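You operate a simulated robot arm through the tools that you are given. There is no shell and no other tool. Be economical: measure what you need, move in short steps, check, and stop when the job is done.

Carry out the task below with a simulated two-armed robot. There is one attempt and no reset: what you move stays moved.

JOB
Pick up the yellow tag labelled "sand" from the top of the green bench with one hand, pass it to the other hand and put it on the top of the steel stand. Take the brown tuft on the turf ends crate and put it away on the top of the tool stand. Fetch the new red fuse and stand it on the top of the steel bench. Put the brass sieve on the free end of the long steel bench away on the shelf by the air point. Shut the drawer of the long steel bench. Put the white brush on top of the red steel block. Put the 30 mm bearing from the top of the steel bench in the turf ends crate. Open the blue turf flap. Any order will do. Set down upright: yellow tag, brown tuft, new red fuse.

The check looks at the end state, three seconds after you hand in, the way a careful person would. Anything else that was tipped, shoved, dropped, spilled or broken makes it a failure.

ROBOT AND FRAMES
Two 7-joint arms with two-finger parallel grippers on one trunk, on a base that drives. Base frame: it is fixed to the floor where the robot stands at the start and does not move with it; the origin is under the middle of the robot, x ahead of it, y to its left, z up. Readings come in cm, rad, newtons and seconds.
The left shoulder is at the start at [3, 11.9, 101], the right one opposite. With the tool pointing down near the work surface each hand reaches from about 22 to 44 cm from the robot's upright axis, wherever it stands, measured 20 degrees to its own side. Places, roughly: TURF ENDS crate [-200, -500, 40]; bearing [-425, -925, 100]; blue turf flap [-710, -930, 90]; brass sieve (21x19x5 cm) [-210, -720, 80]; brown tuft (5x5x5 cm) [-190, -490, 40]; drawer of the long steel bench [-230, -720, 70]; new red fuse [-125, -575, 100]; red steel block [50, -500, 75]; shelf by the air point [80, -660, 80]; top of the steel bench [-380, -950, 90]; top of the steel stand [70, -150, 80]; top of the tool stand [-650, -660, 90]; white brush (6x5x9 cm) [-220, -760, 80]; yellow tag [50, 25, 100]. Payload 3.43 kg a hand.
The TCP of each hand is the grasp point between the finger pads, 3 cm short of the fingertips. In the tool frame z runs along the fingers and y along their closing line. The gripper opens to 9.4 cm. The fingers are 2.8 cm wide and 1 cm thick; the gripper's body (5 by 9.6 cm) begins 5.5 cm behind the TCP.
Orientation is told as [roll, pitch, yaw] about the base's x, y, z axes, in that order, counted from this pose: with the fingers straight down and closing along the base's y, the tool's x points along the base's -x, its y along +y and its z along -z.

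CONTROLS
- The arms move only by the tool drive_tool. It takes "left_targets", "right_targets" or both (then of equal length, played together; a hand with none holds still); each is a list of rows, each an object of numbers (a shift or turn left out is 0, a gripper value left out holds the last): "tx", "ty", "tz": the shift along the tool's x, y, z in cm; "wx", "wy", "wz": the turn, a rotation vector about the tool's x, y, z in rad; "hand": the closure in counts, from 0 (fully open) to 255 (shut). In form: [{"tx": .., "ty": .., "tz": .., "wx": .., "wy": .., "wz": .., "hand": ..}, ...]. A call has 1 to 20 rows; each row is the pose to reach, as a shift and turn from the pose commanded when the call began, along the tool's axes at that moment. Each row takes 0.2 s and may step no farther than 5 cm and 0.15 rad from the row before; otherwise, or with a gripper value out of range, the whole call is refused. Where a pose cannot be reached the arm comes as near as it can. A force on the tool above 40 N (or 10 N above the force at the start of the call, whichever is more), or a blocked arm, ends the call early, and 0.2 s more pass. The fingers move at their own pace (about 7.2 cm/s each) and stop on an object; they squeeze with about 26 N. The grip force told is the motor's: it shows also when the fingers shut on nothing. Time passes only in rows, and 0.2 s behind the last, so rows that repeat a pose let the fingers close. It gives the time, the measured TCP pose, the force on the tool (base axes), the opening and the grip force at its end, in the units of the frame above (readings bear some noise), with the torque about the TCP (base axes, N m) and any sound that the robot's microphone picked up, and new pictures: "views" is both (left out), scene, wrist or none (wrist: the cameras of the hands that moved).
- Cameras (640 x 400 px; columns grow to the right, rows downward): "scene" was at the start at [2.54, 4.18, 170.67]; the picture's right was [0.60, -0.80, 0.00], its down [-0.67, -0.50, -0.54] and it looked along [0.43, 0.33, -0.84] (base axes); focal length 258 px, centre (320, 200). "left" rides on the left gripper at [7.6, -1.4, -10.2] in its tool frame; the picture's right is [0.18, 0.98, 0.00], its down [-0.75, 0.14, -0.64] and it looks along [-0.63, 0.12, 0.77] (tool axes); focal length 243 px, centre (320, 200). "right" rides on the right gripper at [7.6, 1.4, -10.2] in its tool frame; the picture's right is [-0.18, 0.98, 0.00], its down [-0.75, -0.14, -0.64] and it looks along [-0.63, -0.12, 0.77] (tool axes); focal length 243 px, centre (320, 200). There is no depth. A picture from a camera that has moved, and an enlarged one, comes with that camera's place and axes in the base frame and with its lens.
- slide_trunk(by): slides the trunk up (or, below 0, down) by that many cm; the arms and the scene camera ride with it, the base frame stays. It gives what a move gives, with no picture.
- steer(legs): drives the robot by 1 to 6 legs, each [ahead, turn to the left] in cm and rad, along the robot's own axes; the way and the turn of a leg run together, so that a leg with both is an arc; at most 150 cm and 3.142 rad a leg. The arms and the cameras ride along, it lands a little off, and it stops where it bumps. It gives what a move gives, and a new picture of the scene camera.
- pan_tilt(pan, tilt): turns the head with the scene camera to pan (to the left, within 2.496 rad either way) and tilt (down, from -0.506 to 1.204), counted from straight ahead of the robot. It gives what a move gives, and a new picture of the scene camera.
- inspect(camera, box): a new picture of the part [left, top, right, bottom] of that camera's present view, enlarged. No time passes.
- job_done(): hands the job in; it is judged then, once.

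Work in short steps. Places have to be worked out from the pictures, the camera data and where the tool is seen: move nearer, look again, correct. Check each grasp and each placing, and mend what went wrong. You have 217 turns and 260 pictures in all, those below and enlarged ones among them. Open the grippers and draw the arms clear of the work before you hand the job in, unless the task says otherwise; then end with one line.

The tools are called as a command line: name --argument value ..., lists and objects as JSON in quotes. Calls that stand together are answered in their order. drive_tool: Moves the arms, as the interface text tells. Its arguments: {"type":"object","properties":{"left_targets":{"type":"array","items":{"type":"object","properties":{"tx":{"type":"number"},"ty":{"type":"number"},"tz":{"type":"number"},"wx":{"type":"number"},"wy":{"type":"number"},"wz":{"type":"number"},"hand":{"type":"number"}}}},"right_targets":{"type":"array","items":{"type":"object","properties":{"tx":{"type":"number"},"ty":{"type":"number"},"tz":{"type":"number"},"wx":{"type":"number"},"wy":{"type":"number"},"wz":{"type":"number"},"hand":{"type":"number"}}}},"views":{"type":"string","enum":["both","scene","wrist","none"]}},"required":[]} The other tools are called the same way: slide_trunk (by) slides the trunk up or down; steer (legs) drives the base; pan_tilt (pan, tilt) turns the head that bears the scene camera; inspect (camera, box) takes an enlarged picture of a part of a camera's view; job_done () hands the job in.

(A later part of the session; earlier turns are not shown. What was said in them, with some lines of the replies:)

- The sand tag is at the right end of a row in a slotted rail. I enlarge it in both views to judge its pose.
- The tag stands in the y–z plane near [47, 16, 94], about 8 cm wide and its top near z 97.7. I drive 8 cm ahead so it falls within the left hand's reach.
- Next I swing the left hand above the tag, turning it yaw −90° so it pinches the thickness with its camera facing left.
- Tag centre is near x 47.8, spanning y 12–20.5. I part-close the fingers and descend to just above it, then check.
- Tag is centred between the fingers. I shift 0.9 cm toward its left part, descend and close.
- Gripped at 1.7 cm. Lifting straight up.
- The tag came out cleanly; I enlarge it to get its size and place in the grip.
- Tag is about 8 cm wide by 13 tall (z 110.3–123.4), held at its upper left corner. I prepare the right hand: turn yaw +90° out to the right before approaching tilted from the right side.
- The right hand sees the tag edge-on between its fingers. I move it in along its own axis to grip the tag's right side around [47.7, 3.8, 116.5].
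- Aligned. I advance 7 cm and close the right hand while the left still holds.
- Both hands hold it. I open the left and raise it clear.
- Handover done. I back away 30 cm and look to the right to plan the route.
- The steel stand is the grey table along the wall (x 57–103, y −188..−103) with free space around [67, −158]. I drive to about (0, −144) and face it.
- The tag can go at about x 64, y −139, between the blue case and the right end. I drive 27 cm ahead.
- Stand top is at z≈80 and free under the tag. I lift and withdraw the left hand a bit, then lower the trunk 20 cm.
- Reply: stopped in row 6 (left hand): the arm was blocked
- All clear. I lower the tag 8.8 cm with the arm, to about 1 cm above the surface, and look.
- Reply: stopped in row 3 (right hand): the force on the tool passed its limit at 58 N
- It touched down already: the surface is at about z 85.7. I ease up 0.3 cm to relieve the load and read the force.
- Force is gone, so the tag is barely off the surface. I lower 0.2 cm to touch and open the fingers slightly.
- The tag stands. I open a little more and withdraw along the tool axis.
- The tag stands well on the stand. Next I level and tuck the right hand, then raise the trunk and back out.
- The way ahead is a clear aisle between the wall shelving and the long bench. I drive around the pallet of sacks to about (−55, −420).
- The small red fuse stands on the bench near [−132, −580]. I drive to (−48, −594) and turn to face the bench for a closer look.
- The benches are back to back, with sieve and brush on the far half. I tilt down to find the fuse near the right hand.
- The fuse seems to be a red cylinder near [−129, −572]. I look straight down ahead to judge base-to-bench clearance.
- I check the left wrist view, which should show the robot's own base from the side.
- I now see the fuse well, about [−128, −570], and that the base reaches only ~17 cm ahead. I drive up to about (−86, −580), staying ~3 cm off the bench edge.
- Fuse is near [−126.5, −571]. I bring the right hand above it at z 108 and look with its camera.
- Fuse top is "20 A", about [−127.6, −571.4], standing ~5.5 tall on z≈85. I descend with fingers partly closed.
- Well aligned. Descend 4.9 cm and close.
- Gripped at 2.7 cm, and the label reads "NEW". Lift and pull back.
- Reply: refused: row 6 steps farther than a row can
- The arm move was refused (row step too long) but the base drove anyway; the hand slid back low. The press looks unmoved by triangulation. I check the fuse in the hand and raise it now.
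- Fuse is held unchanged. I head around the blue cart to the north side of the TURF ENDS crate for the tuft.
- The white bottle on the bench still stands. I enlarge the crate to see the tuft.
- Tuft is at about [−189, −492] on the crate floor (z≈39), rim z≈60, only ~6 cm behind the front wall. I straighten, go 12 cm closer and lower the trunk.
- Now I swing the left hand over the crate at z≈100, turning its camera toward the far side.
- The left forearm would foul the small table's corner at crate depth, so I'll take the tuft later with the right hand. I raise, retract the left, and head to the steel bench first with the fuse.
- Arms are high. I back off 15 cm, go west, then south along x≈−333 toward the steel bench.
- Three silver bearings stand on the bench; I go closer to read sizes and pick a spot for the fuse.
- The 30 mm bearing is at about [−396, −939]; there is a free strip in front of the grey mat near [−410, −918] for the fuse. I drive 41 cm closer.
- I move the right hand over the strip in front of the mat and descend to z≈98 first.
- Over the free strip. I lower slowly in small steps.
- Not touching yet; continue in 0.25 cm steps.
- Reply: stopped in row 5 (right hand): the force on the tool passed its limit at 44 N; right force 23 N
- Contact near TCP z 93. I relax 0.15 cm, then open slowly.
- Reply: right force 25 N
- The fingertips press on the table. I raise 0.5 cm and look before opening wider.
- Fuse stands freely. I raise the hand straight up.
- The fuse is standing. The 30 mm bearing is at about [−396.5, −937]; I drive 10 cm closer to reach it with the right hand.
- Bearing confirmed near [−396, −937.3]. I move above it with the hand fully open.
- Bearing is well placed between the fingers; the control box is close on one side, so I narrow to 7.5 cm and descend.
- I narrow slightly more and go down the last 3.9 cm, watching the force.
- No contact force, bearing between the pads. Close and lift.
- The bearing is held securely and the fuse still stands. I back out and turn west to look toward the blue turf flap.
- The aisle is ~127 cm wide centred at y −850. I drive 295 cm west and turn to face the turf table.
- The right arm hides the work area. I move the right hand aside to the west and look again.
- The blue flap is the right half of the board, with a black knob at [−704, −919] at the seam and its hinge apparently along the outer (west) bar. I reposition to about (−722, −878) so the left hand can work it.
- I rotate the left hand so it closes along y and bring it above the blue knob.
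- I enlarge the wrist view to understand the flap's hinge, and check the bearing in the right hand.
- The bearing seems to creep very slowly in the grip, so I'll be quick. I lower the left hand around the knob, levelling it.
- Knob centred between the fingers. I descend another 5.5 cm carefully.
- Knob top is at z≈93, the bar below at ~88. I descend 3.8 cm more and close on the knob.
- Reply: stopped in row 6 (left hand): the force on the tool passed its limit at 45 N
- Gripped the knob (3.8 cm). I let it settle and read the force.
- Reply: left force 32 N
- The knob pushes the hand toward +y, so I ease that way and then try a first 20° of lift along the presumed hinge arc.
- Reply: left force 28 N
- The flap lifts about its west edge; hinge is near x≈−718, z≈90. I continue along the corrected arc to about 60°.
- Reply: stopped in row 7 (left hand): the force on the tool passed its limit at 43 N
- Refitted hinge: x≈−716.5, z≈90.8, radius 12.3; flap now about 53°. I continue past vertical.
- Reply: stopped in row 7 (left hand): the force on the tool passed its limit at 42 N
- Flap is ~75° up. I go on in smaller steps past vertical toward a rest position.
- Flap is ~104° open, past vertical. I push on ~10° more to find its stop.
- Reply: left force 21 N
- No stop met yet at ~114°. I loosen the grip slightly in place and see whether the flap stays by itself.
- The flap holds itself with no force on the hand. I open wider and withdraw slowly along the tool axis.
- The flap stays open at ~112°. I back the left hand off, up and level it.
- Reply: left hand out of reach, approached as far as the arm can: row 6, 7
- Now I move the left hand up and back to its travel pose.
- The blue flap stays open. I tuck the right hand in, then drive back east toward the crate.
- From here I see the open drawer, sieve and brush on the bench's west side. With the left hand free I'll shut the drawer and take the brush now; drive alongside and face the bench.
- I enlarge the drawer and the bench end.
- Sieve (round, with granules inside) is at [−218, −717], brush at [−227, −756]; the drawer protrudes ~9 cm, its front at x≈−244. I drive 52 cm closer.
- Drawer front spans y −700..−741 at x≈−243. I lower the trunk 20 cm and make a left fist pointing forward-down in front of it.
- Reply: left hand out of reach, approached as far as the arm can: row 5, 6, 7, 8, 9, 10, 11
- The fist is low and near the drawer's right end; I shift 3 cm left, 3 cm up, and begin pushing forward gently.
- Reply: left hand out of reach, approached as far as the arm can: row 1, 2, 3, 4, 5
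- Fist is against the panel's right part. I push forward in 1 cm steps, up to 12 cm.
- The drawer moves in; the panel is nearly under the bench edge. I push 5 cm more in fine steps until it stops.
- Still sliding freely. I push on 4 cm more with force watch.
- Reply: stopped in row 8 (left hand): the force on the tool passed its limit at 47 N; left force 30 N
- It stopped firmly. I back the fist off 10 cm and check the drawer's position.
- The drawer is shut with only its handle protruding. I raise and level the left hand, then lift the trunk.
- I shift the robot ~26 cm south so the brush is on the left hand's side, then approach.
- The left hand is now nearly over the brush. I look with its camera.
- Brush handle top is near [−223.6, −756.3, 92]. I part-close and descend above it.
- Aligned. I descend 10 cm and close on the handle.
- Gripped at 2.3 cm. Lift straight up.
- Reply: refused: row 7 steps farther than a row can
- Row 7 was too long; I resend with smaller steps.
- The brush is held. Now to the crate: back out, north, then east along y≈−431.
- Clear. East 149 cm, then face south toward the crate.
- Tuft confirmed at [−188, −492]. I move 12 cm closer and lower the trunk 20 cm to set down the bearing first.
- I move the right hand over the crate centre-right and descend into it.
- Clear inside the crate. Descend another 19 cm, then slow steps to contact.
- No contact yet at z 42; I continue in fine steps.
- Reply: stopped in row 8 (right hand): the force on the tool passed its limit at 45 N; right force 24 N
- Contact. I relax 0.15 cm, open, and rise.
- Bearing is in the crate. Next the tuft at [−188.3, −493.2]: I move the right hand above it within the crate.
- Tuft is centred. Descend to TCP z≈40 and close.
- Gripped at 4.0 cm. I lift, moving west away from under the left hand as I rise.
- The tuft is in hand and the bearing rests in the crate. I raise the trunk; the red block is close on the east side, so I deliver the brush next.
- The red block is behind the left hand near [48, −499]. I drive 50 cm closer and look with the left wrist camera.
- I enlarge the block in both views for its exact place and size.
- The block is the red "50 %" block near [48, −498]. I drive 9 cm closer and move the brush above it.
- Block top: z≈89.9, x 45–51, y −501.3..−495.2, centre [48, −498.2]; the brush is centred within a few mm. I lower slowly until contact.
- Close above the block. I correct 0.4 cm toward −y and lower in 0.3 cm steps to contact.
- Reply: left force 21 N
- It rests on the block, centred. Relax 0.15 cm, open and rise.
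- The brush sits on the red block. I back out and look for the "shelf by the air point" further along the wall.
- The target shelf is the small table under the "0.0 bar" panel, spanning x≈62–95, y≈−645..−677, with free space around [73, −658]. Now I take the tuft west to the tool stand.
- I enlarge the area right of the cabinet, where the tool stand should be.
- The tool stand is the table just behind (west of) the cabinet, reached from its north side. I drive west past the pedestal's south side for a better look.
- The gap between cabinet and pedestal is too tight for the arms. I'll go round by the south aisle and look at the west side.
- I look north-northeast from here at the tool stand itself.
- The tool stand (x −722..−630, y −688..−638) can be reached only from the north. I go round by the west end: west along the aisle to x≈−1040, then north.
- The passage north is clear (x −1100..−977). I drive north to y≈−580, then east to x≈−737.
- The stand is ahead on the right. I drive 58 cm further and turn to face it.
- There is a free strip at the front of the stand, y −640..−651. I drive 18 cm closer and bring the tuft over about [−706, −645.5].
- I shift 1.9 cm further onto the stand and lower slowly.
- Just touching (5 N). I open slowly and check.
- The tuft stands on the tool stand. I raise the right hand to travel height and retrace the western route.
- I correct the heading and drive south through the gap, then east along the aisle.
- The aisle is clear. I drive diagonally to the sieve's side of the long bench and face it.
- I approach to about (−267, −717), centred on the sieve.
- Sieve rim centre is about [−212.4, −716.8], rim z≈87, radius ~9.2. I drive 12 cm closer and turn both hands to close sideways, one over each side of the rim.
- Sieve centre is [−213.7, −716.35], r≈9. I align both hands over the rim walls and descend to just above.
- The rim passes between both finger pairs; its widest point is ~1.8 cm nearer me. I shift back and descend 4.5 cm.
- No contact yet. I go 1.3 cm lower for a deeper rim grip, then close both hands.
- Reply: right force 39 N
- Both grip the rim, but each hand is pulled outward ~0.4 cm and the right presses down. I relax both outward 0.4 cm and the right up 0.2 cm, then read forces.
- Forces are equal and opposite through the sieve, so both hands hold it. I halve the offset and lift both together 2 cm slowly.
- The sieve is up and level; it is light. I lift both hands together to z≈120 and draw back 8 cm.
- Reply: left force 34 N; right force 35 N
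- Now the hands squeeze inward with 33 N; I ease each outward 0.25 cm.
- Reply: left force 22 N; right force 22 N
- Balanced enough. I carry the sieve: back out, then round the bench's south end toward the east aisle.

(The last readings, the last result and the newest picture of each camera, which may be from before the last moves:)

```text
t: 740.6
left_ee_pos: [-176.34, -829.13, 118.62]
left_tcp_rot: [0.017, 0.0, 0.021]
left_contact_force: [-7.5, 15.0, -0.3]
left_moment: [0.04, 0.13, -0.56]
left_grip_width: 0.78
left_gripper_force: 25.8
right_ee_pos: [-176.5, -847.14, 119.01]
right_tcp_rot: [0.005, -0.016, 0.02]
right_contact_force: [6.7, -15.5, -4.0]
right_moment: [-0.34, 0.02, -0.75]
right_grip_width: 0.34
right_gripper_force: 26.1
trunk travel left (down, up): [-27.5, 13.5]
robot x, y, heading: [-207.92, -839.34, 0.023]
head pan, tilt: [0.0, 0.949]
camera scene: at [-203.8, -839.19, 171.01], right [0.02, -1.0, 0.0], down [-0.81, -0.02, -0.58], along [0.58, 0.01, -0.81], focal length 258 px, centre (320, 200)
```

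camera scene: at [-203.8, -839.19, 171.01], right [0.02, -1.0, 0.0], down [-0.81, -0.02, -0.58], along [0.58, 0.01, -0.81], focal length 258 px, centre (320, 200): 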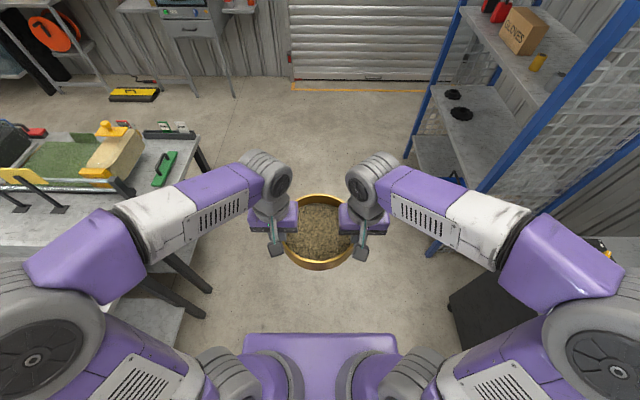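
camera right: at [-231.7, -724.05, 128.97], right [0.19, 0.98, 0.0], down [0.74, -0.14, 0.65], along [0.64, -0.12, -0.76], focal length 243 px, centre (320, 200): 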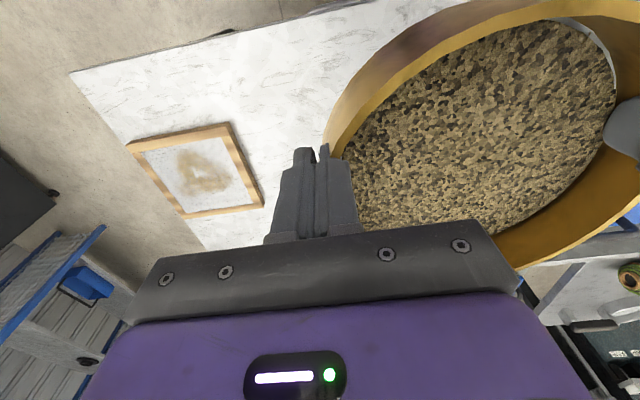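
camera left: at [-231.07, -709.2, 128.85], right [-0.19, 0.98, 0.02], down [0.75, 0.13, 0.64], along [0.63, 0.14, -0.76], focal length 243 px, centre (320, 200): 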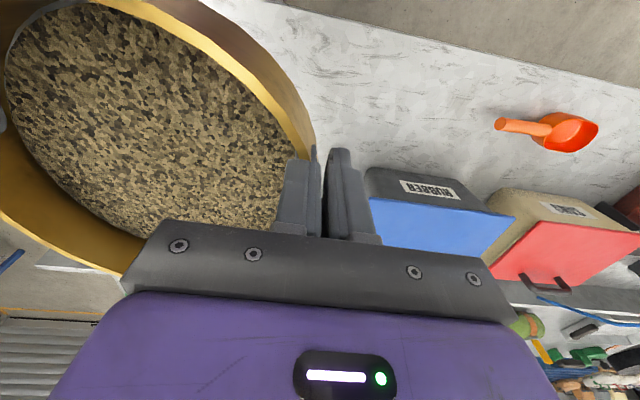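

Clear on both sides. Continue east to x≈−40, turn north and go to y≈−660.

steer --legs '[[90, -0.015], [78, 0], [0, 1.563], [90, 0], [84, 0], [0, -1.571]]'

pan_tilt --pan 0.0 --tilt 0.5

```text
t: 765.1
left_ee_pos: [-7.31, -652.69, 118.63]
left_tcp_rot: [0.017, 0.0, 0.004]
left_contact_force: [-6.7, 2.7, -2.9]
left_moment: [-0.01, 0.17, -0.59]
left_grip_width: 0.75
left_gripper_force: 25.7
right_ee_pos: [-8.01, -670.67, 118.92]
right_tcp_rot: [0.006, -0.017, 0.0]
right_contact_force: [7.3, -2.8, -2.7]
right_moment: [-0.06, -0.05, -0.74]
right_grip_width: 0.29
right_gripper_force: 25.5
trunk travel left (down, up): [-27.5, 13.5]
robot x, y, heading: [-39.34, -662.19, -0.001]
head pan, tilt: [0.0, 0.949]
camera scene: at [-35.0, -662.23, 171.01], right [0.0, -1.0, 0.0], down [-0.81, 0.0, -0.58], along [0.58, 0.0, -0.81], focal length 258 px, centre (320, 200)
```

scene: 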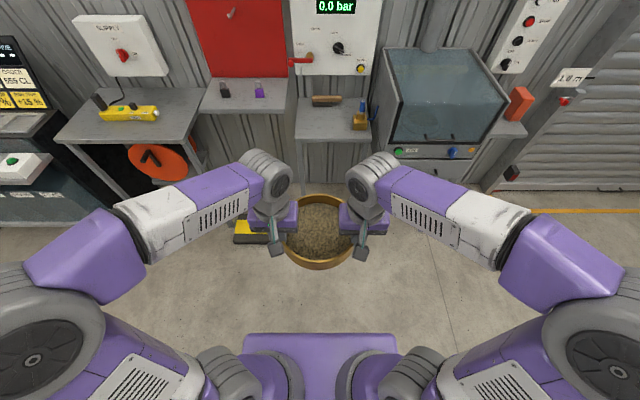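

```text
t: 766.0
left_ee_pos: [-7.36, -652.81, 118.56]
left_tcp_rot: [0.018, 0.002, 0.002]
left_contact_force: [-8.0, -0.1, -0.2]
left_moment: [0.01, 0.77, -0.56]
left_grip_width: 0.75
left_gripper_force: 25.9
right_ee_pos: [-7.88, -670.59, 119.09]
right_tcp_rot: [0.005, -0.017, 0.001]
right_contact_force: [7.1, -0.8, -2.7]
right_moment: [-0.12, -0.68, -0.73]
right_grip_width: 0.28
right_gripper_force: 26.3
trunk travel left (down, up): [-27.5, 13.5]
robot x, y, heading: [-39.11, -662.09, 0.002]
head pan, tilt: [0.0, 0.499]
camera scene: at [-33.17, -662.22, 174.75], right [0.0, -1.0, 0.0], down [-0.48, 0.0, -0.88], along [0.88, 0.0, -0.48], focal length 258 px, centre (320, 200)
```

scene: 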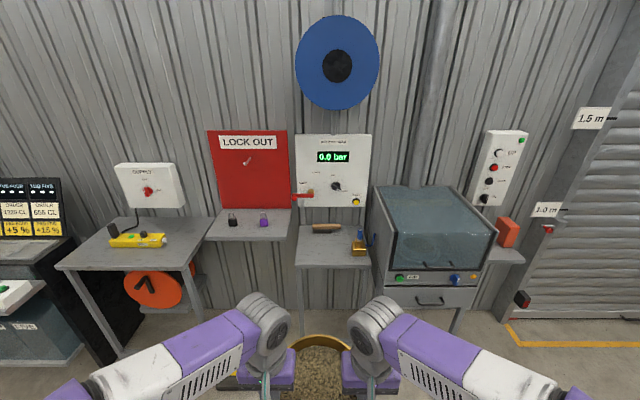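

The target table is at z≈81.4 (x 67–103, y −650..−688), nozzle at its right; I aim the sieve at [78, −663.8]. First I extend both hands 10 cm and lower 10 cm to narrow the elbows.

drive_tool --left_targets '[{"tx": -1}, {"tx": -3, "tz": 1}, {"tx": -5, "tz": 3}, {"tx": -7, "tz": 5}, {"tx": -9, "tz": 7}, {"tx": -10, "tz": 9}, {"tx": -10, "tz": 10}, {"tx": -10, "tz": 10}]' --right_targets '[{"tx": -1}, {"tx": -3, "tz": 1}, {"tx": -5, "tz": 3}, {"tx": -7, "tz": 5}, {"tx": -9, "tz": 7}, {"tx": -10, "tz": 9}, {"tx": -10, "tz": 10}, {"tx": -10, "tz": 10}]' --views "none"

pan_tilt --pan 0.0 --tilt 0.8

```text
t: 767.8
left_ee_pos: [2.61, -652.68, 108.6]
left_tcp_rot: [0.017, -0.001, 0.002]
left_contact_force: [-7.4, -8.8, 0.4]
left_moment: [-0.07, -0.44, -0.54]
left_grip_width: 0.74
left_gripper_force: 26.2
right_ee_pos: [2.2, -670.51, 109.15]
right_tcp_rot: [0.006, -0.016, -0.001]
right_contact_force: [7.4, 8.8, -3.2]
right_moment: [-0.19, 0.45, -0.73]
right_grip_width: 0.27
right_gripper_force: 25.9
trunk travel left (down, up): [-27.5, 13.5]
robot x, y, heading: [-39.02, -662.1, 0.003]
head pan, tilt: [0.0, 0.499]
```

```text
t: 768.6
left_ee_pos: [2.54, -652.57, 108.74]
left_tcp_rot: [0.017, 0.0, 0.002]
left_contact_force: [-7.0, -10.7, 0.3]
left_moment: [-0.05, -0.16, -0.59]
left_grip_width: 0.7
left_gripper_force: 25.7
right_ee_pos: [2.24, -670.5, 109.31]
right_tcp_rot: [0.005, -0.017, 0.0]
right_contact_force: [7.8, 11.3, -3.0]
right_moment: [-0.21, 0.21, -0.76]
right_grip_width: 0.28
right_gripper_force: 26.7
trunk travel left (down, up): [-27.5, 13.5]
robot x, y, heading: [-39.46, -662.13, 0.004]
head pan, tilt: [0.0, 0.799]
camera scene: at [-34.2, -662.22, 172.17], right [0.0, -1.0, 0.0], down [-0.72, 0.0, -0.7], along [0.7, 0.0, -0.72], focal length 258 px, centre (320, 200)
```

scene: 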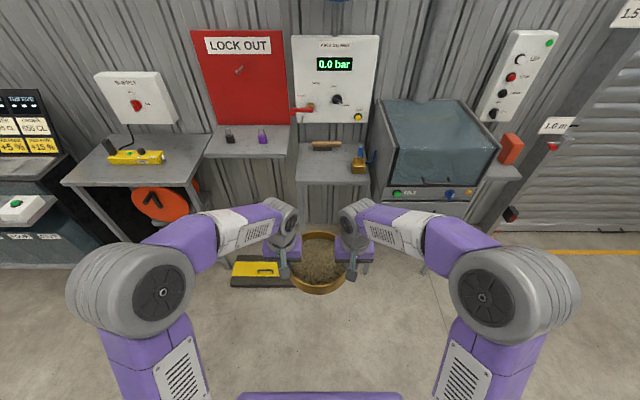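

Clearances look fine. I drive 73 cm forward with a slight right offset so the sieve comes over [77, −663.8].

steer --legs '[[0, -0.034], [73, 0], [0, 0.03]]'

pan_tilt --pan 0.0 --tilt 0.95

```text
t: 772.5
left_ee_pos: [70.87, -656.09, 108.68]
left_tcp_rot: [0.018, 0.005, -0.035]
left_contact_force: [-4.2, -1.2, 1.2]
left_moment: [-0.05, -0.43, -0.31]
left_grip_width: 0.71
left_gripper_force: 25.7
right_ee_pos: [69.97, -674.01, 109.03]
right_tcp_rot: [0.006, -0.016, -0.036]
right_contact_force: [4.3, 1.4, -4.9]
right_moment: [-0.37, 0.58, -0.39]
right_grip_width: 0.26
right_gripper_force: 25.9
trunk travel left (down, up): [-27.5, 13.5]
robot x, y, heading: [28.67, -664.14, -0.03]
head pan, tilt: [0.0, 0.799]
stopped in leg 2: the robot was blocked; the commanded pose is now the measured one
camera scene: at [34.0, -664.47, 172.14], right [-0.03, -1.0, 0.0], down [-0.72, 0.02, -0.69], along [0.69, -0.02, -0.72], focal length 258 px, centre (320, 200)
```

scene: 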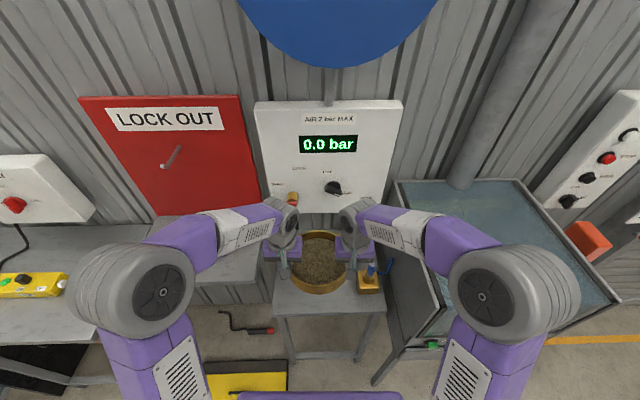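

```text
t: 773.2
left_ee_pos: [70.48, -656.14, 108.75]
left_tcp_rot: [0.017, 0.002, -0.034]
left_contact_force: [-5.2, -0.9, 1.2]
left_moment: [-0.02, -0.21, -0.48]
left_grip_width: 0.68
left_gripper_force: 26.0
right_ee_pos: [69.59, -673.85, 109.17]
right_tcp_rot: [0.008, -0.019, -0.036]
right_contact_force: [5.3, 1.5, -4.2]
right_moment: [-0.45, 0.35, -0.5]
right_grip_width: 0.21
right_gripper_force: 26.0
trunk travel left (down, up): [-27.5, 13.5]
robot x, y, heading: [28.34, -664.09, -0.034]
head pan, tilt: [0.0, 0.949]
camera scene: at [32.67, -664.44, 171.01], right [-0.03, -1.0, 0.0], down [-0.81, 0.02, -0.58], along [0.58, -0.02, -0.81], focal length 258 px, centre (320, 200)
```

scene: 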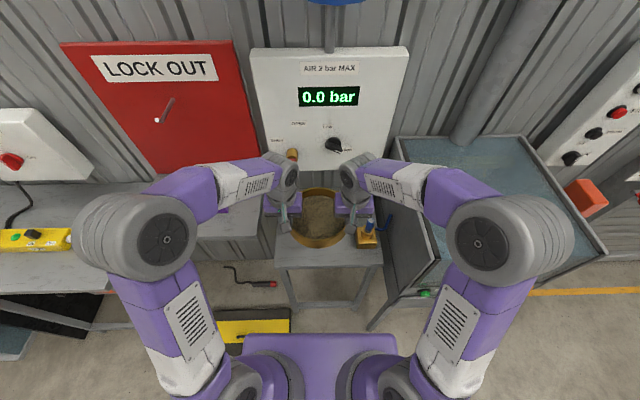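

The drive was blocked short at x≈28.7. I look closely at the floor object and my base's surroundings.

inspect --camera "scene" --box '[170, 250, 410, 400]'

inspect --camera "left" --box '[0, 0, 640, 400]'

```text
2.67 times, centred on (290, 325) of scene
camera zoom: at [32.67, -664.44, 171.01], right [-0.03, -1.0, 0.0], down [-0.81, 0.02, -0.58], along [0.58, -0.02, -0.81], focal length 689 px, centre (400, -133)
```

zoom: 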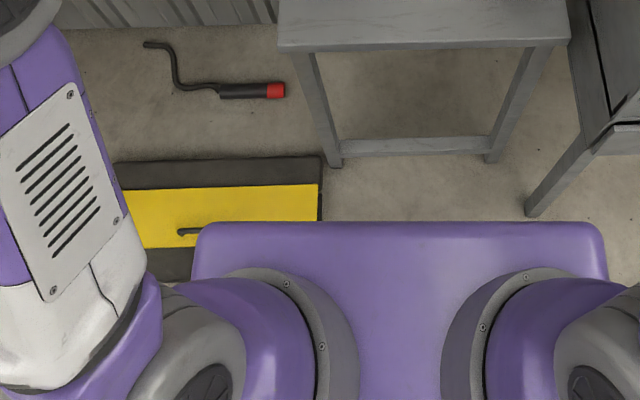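

```text
1.00 times, centred on (320, 200) of left (not enlarged: the box is as wide or as high as the picture)
camera zoom: at [62.81, -657.27, 118.88], right [-0.15, 0.99, 0.02], down [0.76, 0.1, 0.64], along [0.63, 0.11, -0.77], focal length 243 px, centre (320, 200)
```

zoom: 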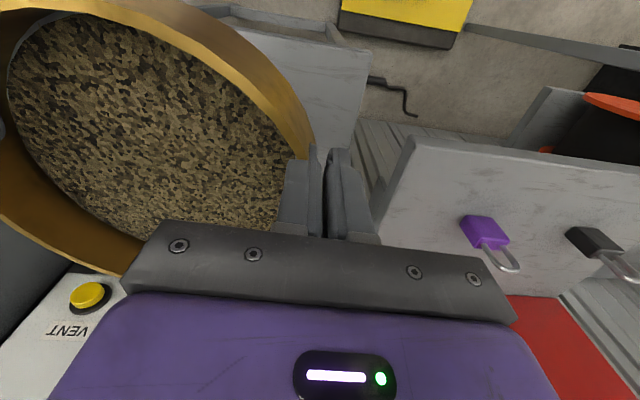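

My base stopped against the yellow case on the floor (it has not visibly moved: its edges still at x≈46 and 70). I ease back 1 cm, raise the trunk 10 cm, and will reach the rest with the arms.

steer --legs '[[-1, 0]]'

slide_trunk --by 10

```text
t: 774.0
left_ee_pos: [69.66, -656.06, 108.63]
left_tcp_rot: [0.018, 0.002, -0.033]
left_contact_force: [-5.5, -0.8, 1.0]
left_moment: [0.02, 0.22, -0.45]
left_grip_width: 0.69
left_gripper_force: 26.1
right_ee_pos: [68.79, -673.86, 109.27]
right_tcp_rot: [0.007, -0.019, -0.035]
right_contact_force: [5.6, 1.4, -3.8]
right_moment: [-0.49, -0.11, -0.47]
right_grip_width: 0.23
right_gripper_force: 26.2
trunk travel left (down, up): [-27.5, 13.5]
robot x, y, heading: [27.57, -664.33, -0.029]
head pan, tilt: [0.0, 0.949]
camera scene: at [31.85, -664.41, 171.0], right [-0.03, -1.0, 0.0], down [-0.81, 0.02, -0.58], along [0.58, -0.02, -0.81], focal length 258 px, centre (320, 200)
```

scene: 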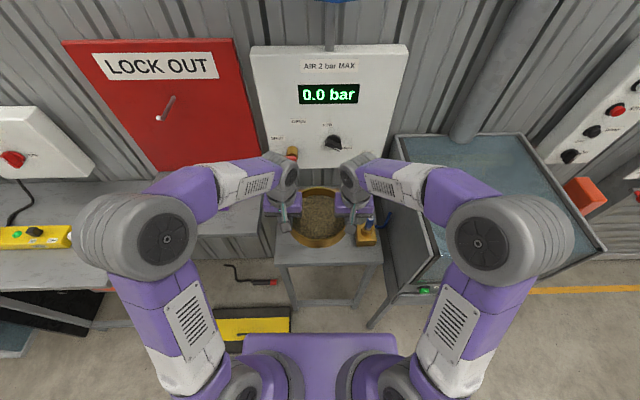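

```text
t: 775.3
left_ee_pos: [69.53, -655.98, 118.66]
left_tcp_rot: [0.018, 0.003, -0.033]
left_contact_force: [-4.5, -1.0, 0.4]
left_moment: [0.0, -0.01, -0.4]
left_grip_width: 0.69
left_gripper_force: 26.5
right_ee_pos: [68.75, -673.91, 119.18]
right_tcp_rot: [0.008, -0.019, -0.035]
right_contact_force: [4.9, 1.2, -5.5]
right_moment: [-0.54, 0.11, -0.39]
right_grip_width: 0.26
right_gripper_force: 26.1
trunk travel left (down, up): [-37.5, 3.5]
robot x, y, heading: [27.55, -664.59, -0.032]
head pan, tilt: [0.0, 0.949]
```

Now I lower both hands together to z≈97 while shifting 1.2 cm left, away from the brass nozzle.

drive_tool --left_targets '[{"ty": 0.3, "tz": 1.5}, {"ty": 0.6, "tz": 4}, {"ty": 0.9, "tz": 7}, {"ty": 1.2, "tz": 10}, {"ty": 1.2, "tz": 13}, {"ty": 1.2, "tz": 16}, {"ty": 1.2, "tz": 19}, {"ty": 1.2, "tz": 21}, {"ty": 1.2, "tz": 21}]' --right_targets '[{"ty": 0.3, "tz": 1.5}, {"ty": 0.6, "tz": 4}, {"ty": 0.9, "tz": 7}, {"ty": 1.2, "tz": 10}, {"ty": 1.2, "tz": 13}, {"ty": 1.2, "tz": 16}, {"ty": 1.2, "tz": 19}, {"ty": 1.2, "tz": 21}, {"ty": 1.2, "tz": 21}]' --views "both"

```text
t: 777.3
left_ee_pos: [69.58, -654.58, 97.64]
left_tcp_rot: [0.013, -0.003, -0.034]
left_contact_force: [4.1, -22.8, -0.7]
left_moment: [-0.03, -0.58, 0.56]
left_grip_width: 0.7
left_gripper_force: 26.8
right_ee_pos: [69.1, -672.49, 98.32]
right_tcp_rot: [0.007, -0.019, -0.03]
right_contact_force: [-5.8, 23.3, -3.5]
right_moment: [-0.11, 0.75, 0.54]
right_grip_width: 0.25
right_gripper_force: 26.2
trunk travel left (down, up): [-37.5, 3.5]
robot x, y, heading: [27.52, -664.44, -0.031]
head pan, tilt: [0.0, 0.949]
camera scene: at [31.72, -664.41, 181.01], right [-0.03, -1.0, 0.0], down [-0.81, 0.02, -0.58], along [0.58, -0.02, -0.81], focal length 258 px, centre (320, 200)
camera right: at [61.44, -670.92, 108.25], right [0.21, 0.98, 0.01], down [0.74, -0.17, 0.65], along [0.64, -0.13, -0.76], focal length 243 px, centre (320, 200)
camera left: at [61.92, -655.72, 107.85], right [-0.15, 0.99, 0.01], down [0.76, 0.11, 0.65], along [0.64, 0.11, -0.76], focal length 243 px, centre (320, 200)
```

scene: 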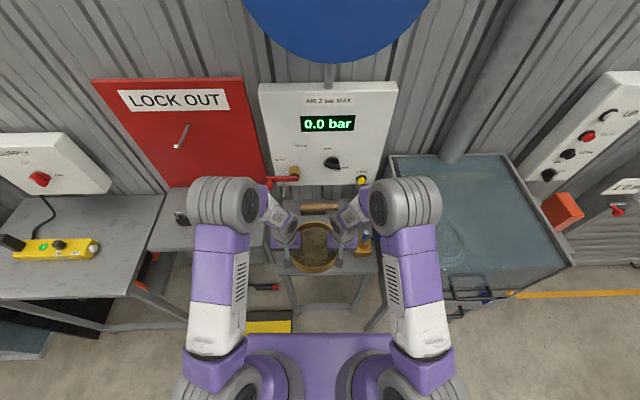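
right: 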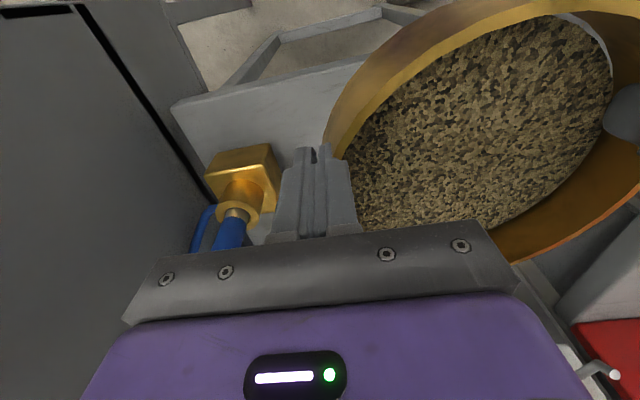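
left: 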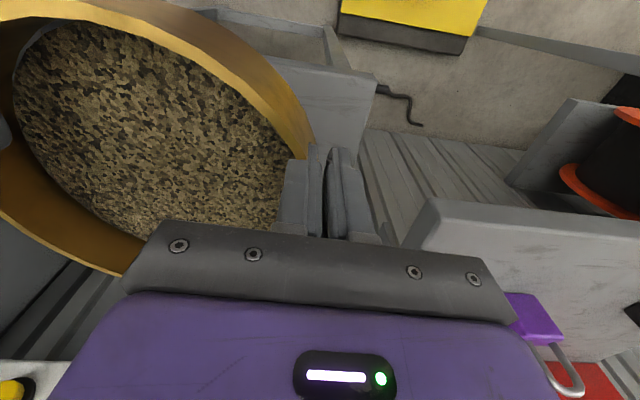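

Well placed. I ease the stretch, shift 0.6 cm further from the nozzle, and extend 7 cm forward at this height.

drive_tool --left_targets '[{"ty": 0.15}, {"ty": 0.3, "tx": -1}, {"ty": 0.3, "tx": -2}, {"ty": 0.3, "tx": -3}, {"ty": 0.3, "tx": -4}, {"ty": 0.3, "tx": -5}, {"ty": 0.3, "tx": -6}, {"ty": 0.3, "tx": -7.2}, {"ty": 0.3, "tx": -7.2}]' --right_targets '[{"ty": 0.45}, {"ty": 0.9, "tx": -1}, {"ty": 0.9, "tx": -2}, {"ty": 0.9, "tx": -3}, {"ty": 0.9, "tx": -4}, {"ty": 0.9, "tx": -5}, {"ty": 0.9, "tx": -6}, {"ty": 0.9, "tx": -7.2}, {"ty": 0.9, "tx": -7.2}]' --views "both"

```text
t: 779.3
left_ee_pos: [76.63, -654.25, 97.7]
left_tcp_rot: [0.019, 0.005, -0.032]
left_contact_force: [6.9, 5.8, 2.1]
left_moment: [-0.01, -0.12, 0.55]
left_grip_width: 0.71
left_gripper_force: 25.9
right_ee_pos: [76.37, -672.17, 98.31]
right_tcp_rot: [0.006, -0.017, -0.034]
right_contact_force: [-6.2, -4.8, -6.5]
right_moment: [-0.72, 0.24, 0.72]
right_grip_width: 0.3
right_gripper_force: 25.9
trunk travel left (down, up): [-37.5, 3.5]
robot x, y, heading: [27.76, -664.73, -0.026]
head pan, tilt: [0.0, 0.949]
camera scene: at [31.73, -664.41, 181.01], right [-0.03, -1.0, 0.0], down [-0.81, 0.02, -0.58], along [0.58, -0.02, -0.81], focal length 258 px, centre (320, 200)
camera right: at [68.61, -670.55, 108.36], right [0.22, 0.98, 0.01], down [0.74, -0.17, 0.66], along [0.64, -0.14, -0.76], focal length 243 px, centre (320, 200)
camera left: at [69.07, -655.54, 107.76], right [-0.15, 0.99, 0.02], down [0.76, 0.1, 0.64], along [0.63, 0.11, -0.77], focal length 243 px, centre (320, 200)
```

scene: 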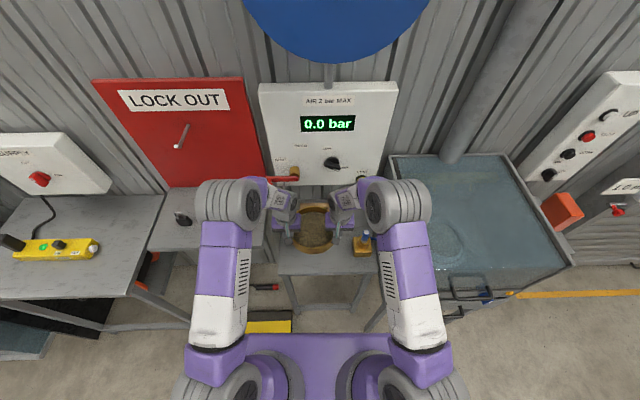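
right: 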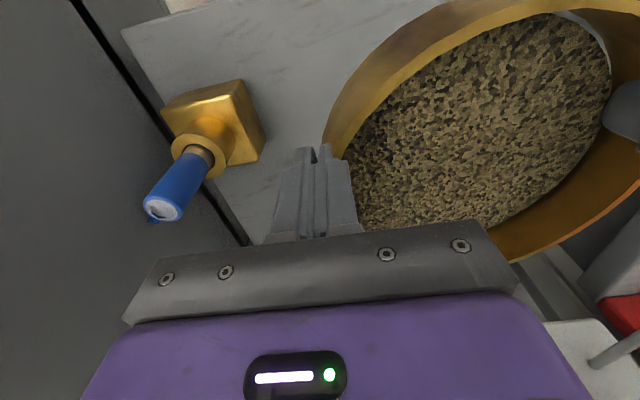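
left: 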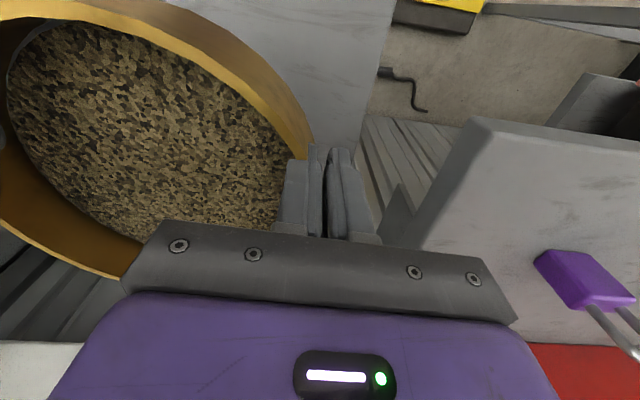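

In position over the table. I lower both together, slowly near the expected contact at z≈87.

drive_tool --left_targets '[{"tz": 1.5}, {"tz": 3}, {"tz": 4.5}, {"tz": 6}, {"tz": 7.2}, {"tz": 8}, {"tz": 8.6}, {"tz": 9.1}, {"tz": 9.5}, {"tz": 9.9}, {"tz": 10.3}, {"tz": 10.6}, {"tz": 10.9}, {"tz": 11.2}, {"tz": 11.5}]' --right_targets '[{"tz": 1.5}, {"tz": 3}, {"tz": 4.5}, {"tz": 6}, {"tz": 7.2}, {"tz": 8}, {"tz": 8.6}, {"tz": 9.1}, {"tz": 9.5}, {"tz": 9.9}, {"tz": 10.3}, {"tz": 10.6}, {"tz": 10.9}, {"tz": 11.2}, {"tz": 11.5}]' --views "both"

```text
t: 782.5
left_ee_pos: [76.63, -654.14, 86.35]
left_tcp_rot: [0.018, 0.001, -0.034]
left_contact_force: [5.0, 15.6, 17.7]
left_moment: [0.01, -0.02, 0.53]
left_grip_width: 0.75
left_gripper_force: 26.1
right_ee_pos: [76.39, -672.08, 87.08]
right_tcp_rot: [0.006, -0.023, -0.034]
right_contact_force: [-7.2, -16.7, 9.3]
right_moment: [-0.48, 0.8, 0.73]
right_grip_width: 0.25
right_gripper_force: 25.9
trunk travel left (down, up): [-37.5, 3.5]
robot x, y, heading: [27.33, -664.61, -0.031]
head pan, tilt: [0.0, 0.949]
camera scene: at [31.44, -664.44, 181.05], right [-0.03, -1.0, 0.0], down [-0.81, 0.02, -0.58], along [0.58, -0.02, -0.81], focal length 258 px, centre (320, 200)
camera right: at [68.76, -670.36, 97.07], right [0.22, 0.98, 0.01], down [0.73, -0.17, 0.66], along [0.64, -0.14, -0.75], focal length 243 px, centre (320, 200)
camera left: at [68.94, -655.36, 96.53], right [-0.15, 0.99, 0.02], down [0.76, 0.1, 0.65], along [0.64, 0.11, -0.76], focal length 243 px, centre (320, 200)
```

scene: 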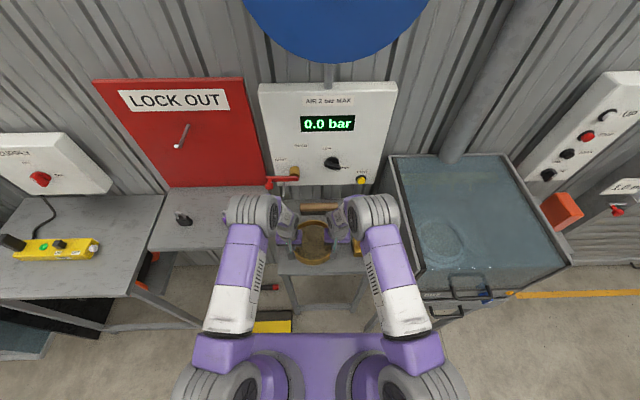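
right: 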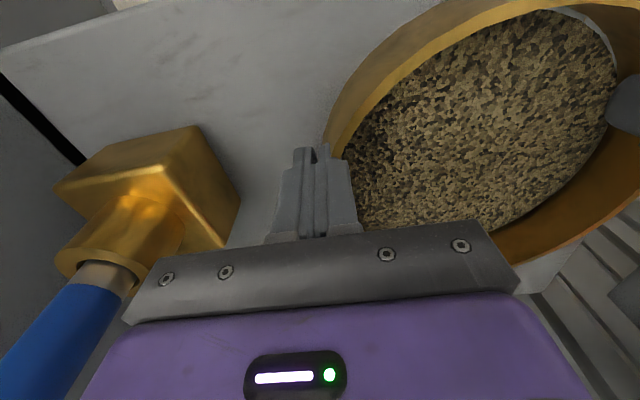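
left: 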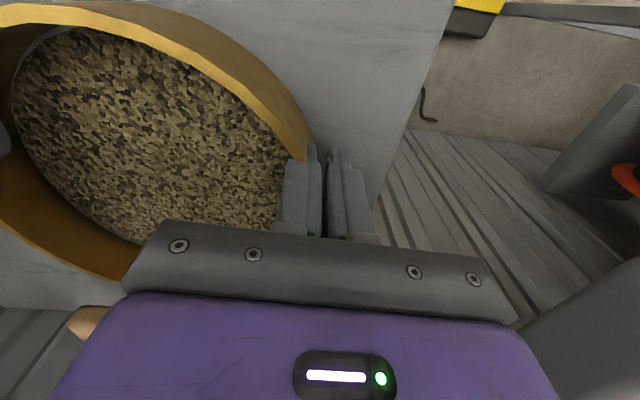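

The sieve rests on the table. I relax, open both grippers modestly and rise straight up.

drive_tool --left_targets '[{"tz": -0.15}, {"tz": -0.15, "hand": 220}, {"tz": -0.15, "hand": 190}, {"tz": -0.15, "hand": 175}, {"tz": -0.15, "hand": 175}, {"tz": -1, "hand": 175}, {"tz": -2.5}, {"tz": -4.5}, {"tz": -7}, {"tz": -10}, {"tz": -13}, {"tz": -13}]' --right_targets '[{"tz": -0.15}, {"tz": -0.15, "hand": 220}, {"tz": -0.15, "hand": 190}, {"tz": -0.15, "hand": 175}, {"tz": -0.15, "hand": 175}, {"tz": -1, "hand": 175}, {"tz": -2.5}, {"tz": -4.5}, {"tz": -7}, {"tz": -10}, {"tz": -13}, {"tz": -13}]' --views "both"

```text
t: 785.1
left_ee_pos: [76.81, -654.47, 99.22]
left_tcp_rot: [0.016, 0.005, -0.033]
left_contact_force: [0.4, -1.3, 0.4]
left_moment: [-0.02, 0.02, -0.03]
left_grip_width: 2.94
left_gripper_force: 0.0
right_ee_pos: [76.27, -671.89, 99.85]
right_tcp_rot: [0.005, -0.019, -0.036]
right_contact_force: [-0.4, 0.4, 0.5]
right_moment: [0.03, -0.02, -0.02]
right_grip_width: 2.94
right_gripper_force: 0.1
trunk travel left (down, up): [-37.5, 3.5]
robot x, y, heading: [27.51, -664.06, -0.03]
head pan, tilt: [0.0, 0.949]
camera scene: at [31.85, -664.41, 181.0], right [-0.03, -1.0, 0.0], down [-0.81, 0.02, -0.58], along [0.58, -0.02, -0.81], focal length 258 px, centre (320, 200)
camera right: at [68.58, -670.31, 109.9], right [0.22, 0.98, 0.01], down [0.74, -0.17, 0.66], along [0.64, -0.14, -0.76], focal length 243 px, centre (320, 200)
camera left: at [69.12, -655.75, 109.36], right [-0.15, 0.99, 0.02], down [0.76, 0.1, 0.64], along [0.63, 0.11, -0.77], focal length 243 px, centre (320, 200)
```

scene: 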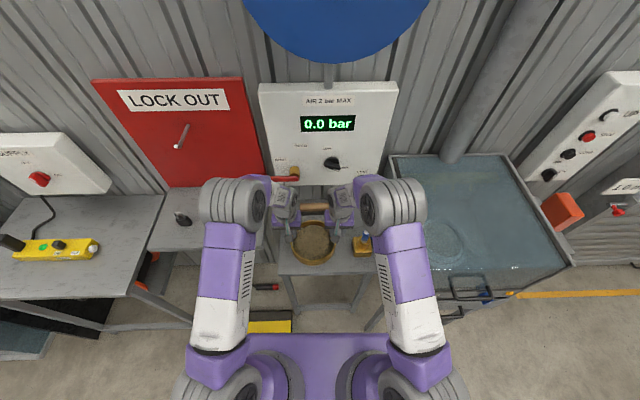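
right: 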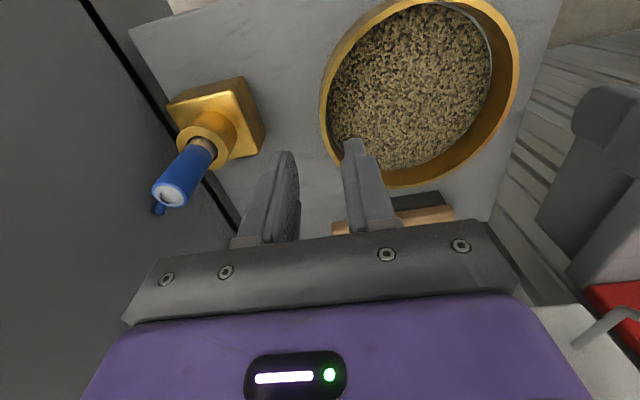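
left: 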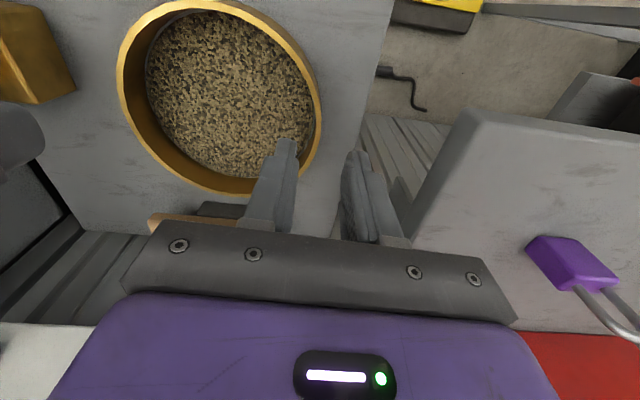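

The sieve stands flat on the shelf with its contents intact. I raise both hands clear, then back away.

drive_tool --left_targets '[{"tz": -3}, {"tz": -6}, {"tz": -9, "tx": 2}, {"tz": -12, "tx": 5}, {"tz": -15, "tx": 8}, {"tz": -17, "tx": 10}]' --right_targets '[{"tz": -3}, {"tz": -6}, {"tz": -9, "tx": 2}, {"tz": -12, "tx": 5}, {"tz": -15, "tx": 8}, {"tz": -17, "tx": 10}]' --views "none"

steer --legs '[[-66, 0]]'

pan_tilt --pan 0.2 --tilt 0.65

```text
t: 786.5
left_ee_pos: [66.56, -654.45, 116.48]
left_tcp_rot: [0.017, 0.001, -0.035]
left_contact_force: [-0.1, 0.7, -0.5]
left_moment: [-0.05, -0.02, -0.01]
left_grip_width: 2.97
left_gripper_force: 0.1
right_ee_pos: [65.71, -671.69, 116.76]
right_tcp_rot: [0.005, -0.02, -0.035]
right_contact_force: [0.5, 0.1, 0.3]
right_moment: [0.02, -0.01, 0.01]
right_grip_width: 2.96
right_gripper_force: 0.0
trunk travel left (down, up): [-37.5, 3.5]
robot x, y, heading: [27.72, -664.46, -0.032]
head pan, tilt: [0.0, 0.949]
```

```text
t: 790.2
left_ee_pos: [0.96, -652.41, 116.35]
left_tcp_rot: [0.018, 0.003, -0.038]
left_contact_force: [0.9, -0.6, -0.2]
left_moment: [0.03, 0.02, -0.02]
left_grip_width: 2.95
left_gripper_force: 0.0
right_ee_pos: [-0.08, -669.66, 116.7]
right_tcp_rot: [0.006, -0.019, -0.04]
right_contact_force: [-0.4, 0.3, 0.3]
right_moment: [-0.01, 0.02, -0.03]
right_grip_width: 2.96
right_gripper_force: 0.1
trunk travel left (down, up): [-37.5, 3.5]
robot x, y, heading: [-38.37, -662.06, -0.038]
head pan, tilt: [0.0, 0.949]
camera scene: at [-34.15, -662.31, 181.01], right [-0.03, -1.0, 0.0], down [-0.81, 0.03, -0.58], along [0.58, -0.02, -0.81], focal length 258 px, centre (320, 200)
```

scene: 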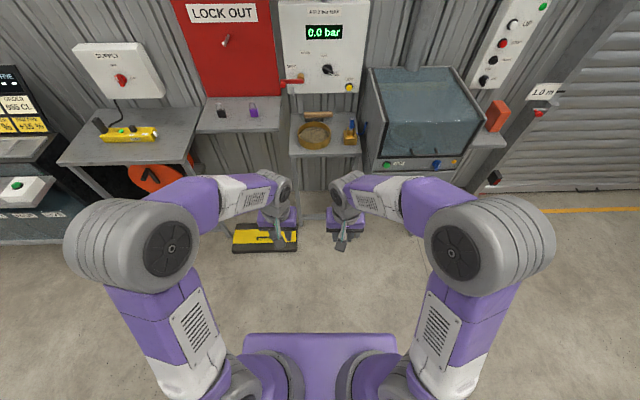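

```text
t: 791.0
left_ee_pos: [0.98, -652.52, 116.43]
left_tcp_rot: [0.016, 0.002, -0.039]
left_contact_force: [-0.7, 0.0, -0.5]
left_moment: [0.0, 0.01, 0.04]
left_grip_width: 2.96
left_gripper_force: 0.0
right_ee_pos: [-0.19, -669.71, 116.67]
right_tcp_rot: [0.007, -0.02, -0.039]
right_contact_force: [0.0, -0.8, 0.1]
right_moment: [-0.02, -0.02, 0.02]
right_grip_width: 2.94
right_gripper_force: 0.0
trunk travel left (down, up): [-37.5, 3.5]
robot x, y, heading: [-38.25, -662.12, -0.036]
head pan, tilt: [0.201, 0.649]
camera scene: at [-32.82, -660.63, 183.41], right [0.16, -0.99, 0.0], down [-0.6, -0.1, -0.8], along [0.79, 0.13, -0.61], focal length 258 px, centre (320, 200)
```

scene: 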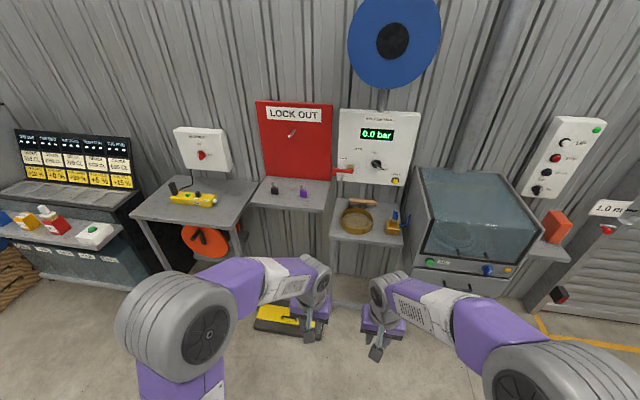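

The sieve is on the shelf, the yellow case is where it was, and the brush is still on the red block. I open both grippers fully before handing in.

drive_tool --left_targets '[{"hand": 0}, {"hand": 0}, {"hand": 0}, {"hand": 0}]' --right_targets '[{"hand": 0}, {"hand": 0}, {"hand": 0}, {"hand": 0}]' --views "none"

inspect --camera "scene" --box '[300, 170, 460, 270]'

```text
t: 792.0
left_ee_pos: [0.94, -652.58, 116.39]
left_tcp_rot: [0.016, 0.004, -0.037]
left_contact_force: [-0.4, 0.7, -0.6]
left_moment: [0.01, -0.01, 0.0]
left_grip_width: 9.4
left_gripper_force: 0.0
right_ee_pos: [-0.11, -669.68, 116.63]
right_tcp_rot: [0.007, -0.018, -0.04]
right_contact_force: [1.1, -0.7, -0.3]
right_moment: [0.01, 0.02, -0.05]
right_grip_width: 9.41
right_gripper_force: 0.0
trunk travel left (down, up): [-37.5, 3.5]
robot x, y, heading: [-38.78, -662.29, -0.035]
head pan, tilt: [0.201, 0.649]
```

```text
4.00 times, centred on (380, 220) of scene
camera zoom: at [-32.85, -660.62, 183.42], right [0.17, -0.99, 0.0], down [-0.6, -0.1, -0.8], along [0.79, 0.13, -0.6], focal length 1033 px, centre (80, 120)
```

zoom: 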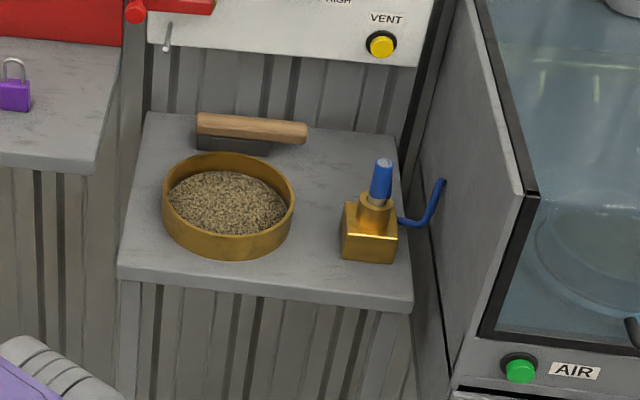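

The sieve sits flat on the shelf by the air point and nothing around it is disturbed. All eight items are done, so I hand in.

job_done

```text
The job is handed in.
```

I completed all eight items and handed the job in; the result of the check hasn't come back. The base once stopped against the yellow case on the floor by the air point, but the pictures show the case in the same place.
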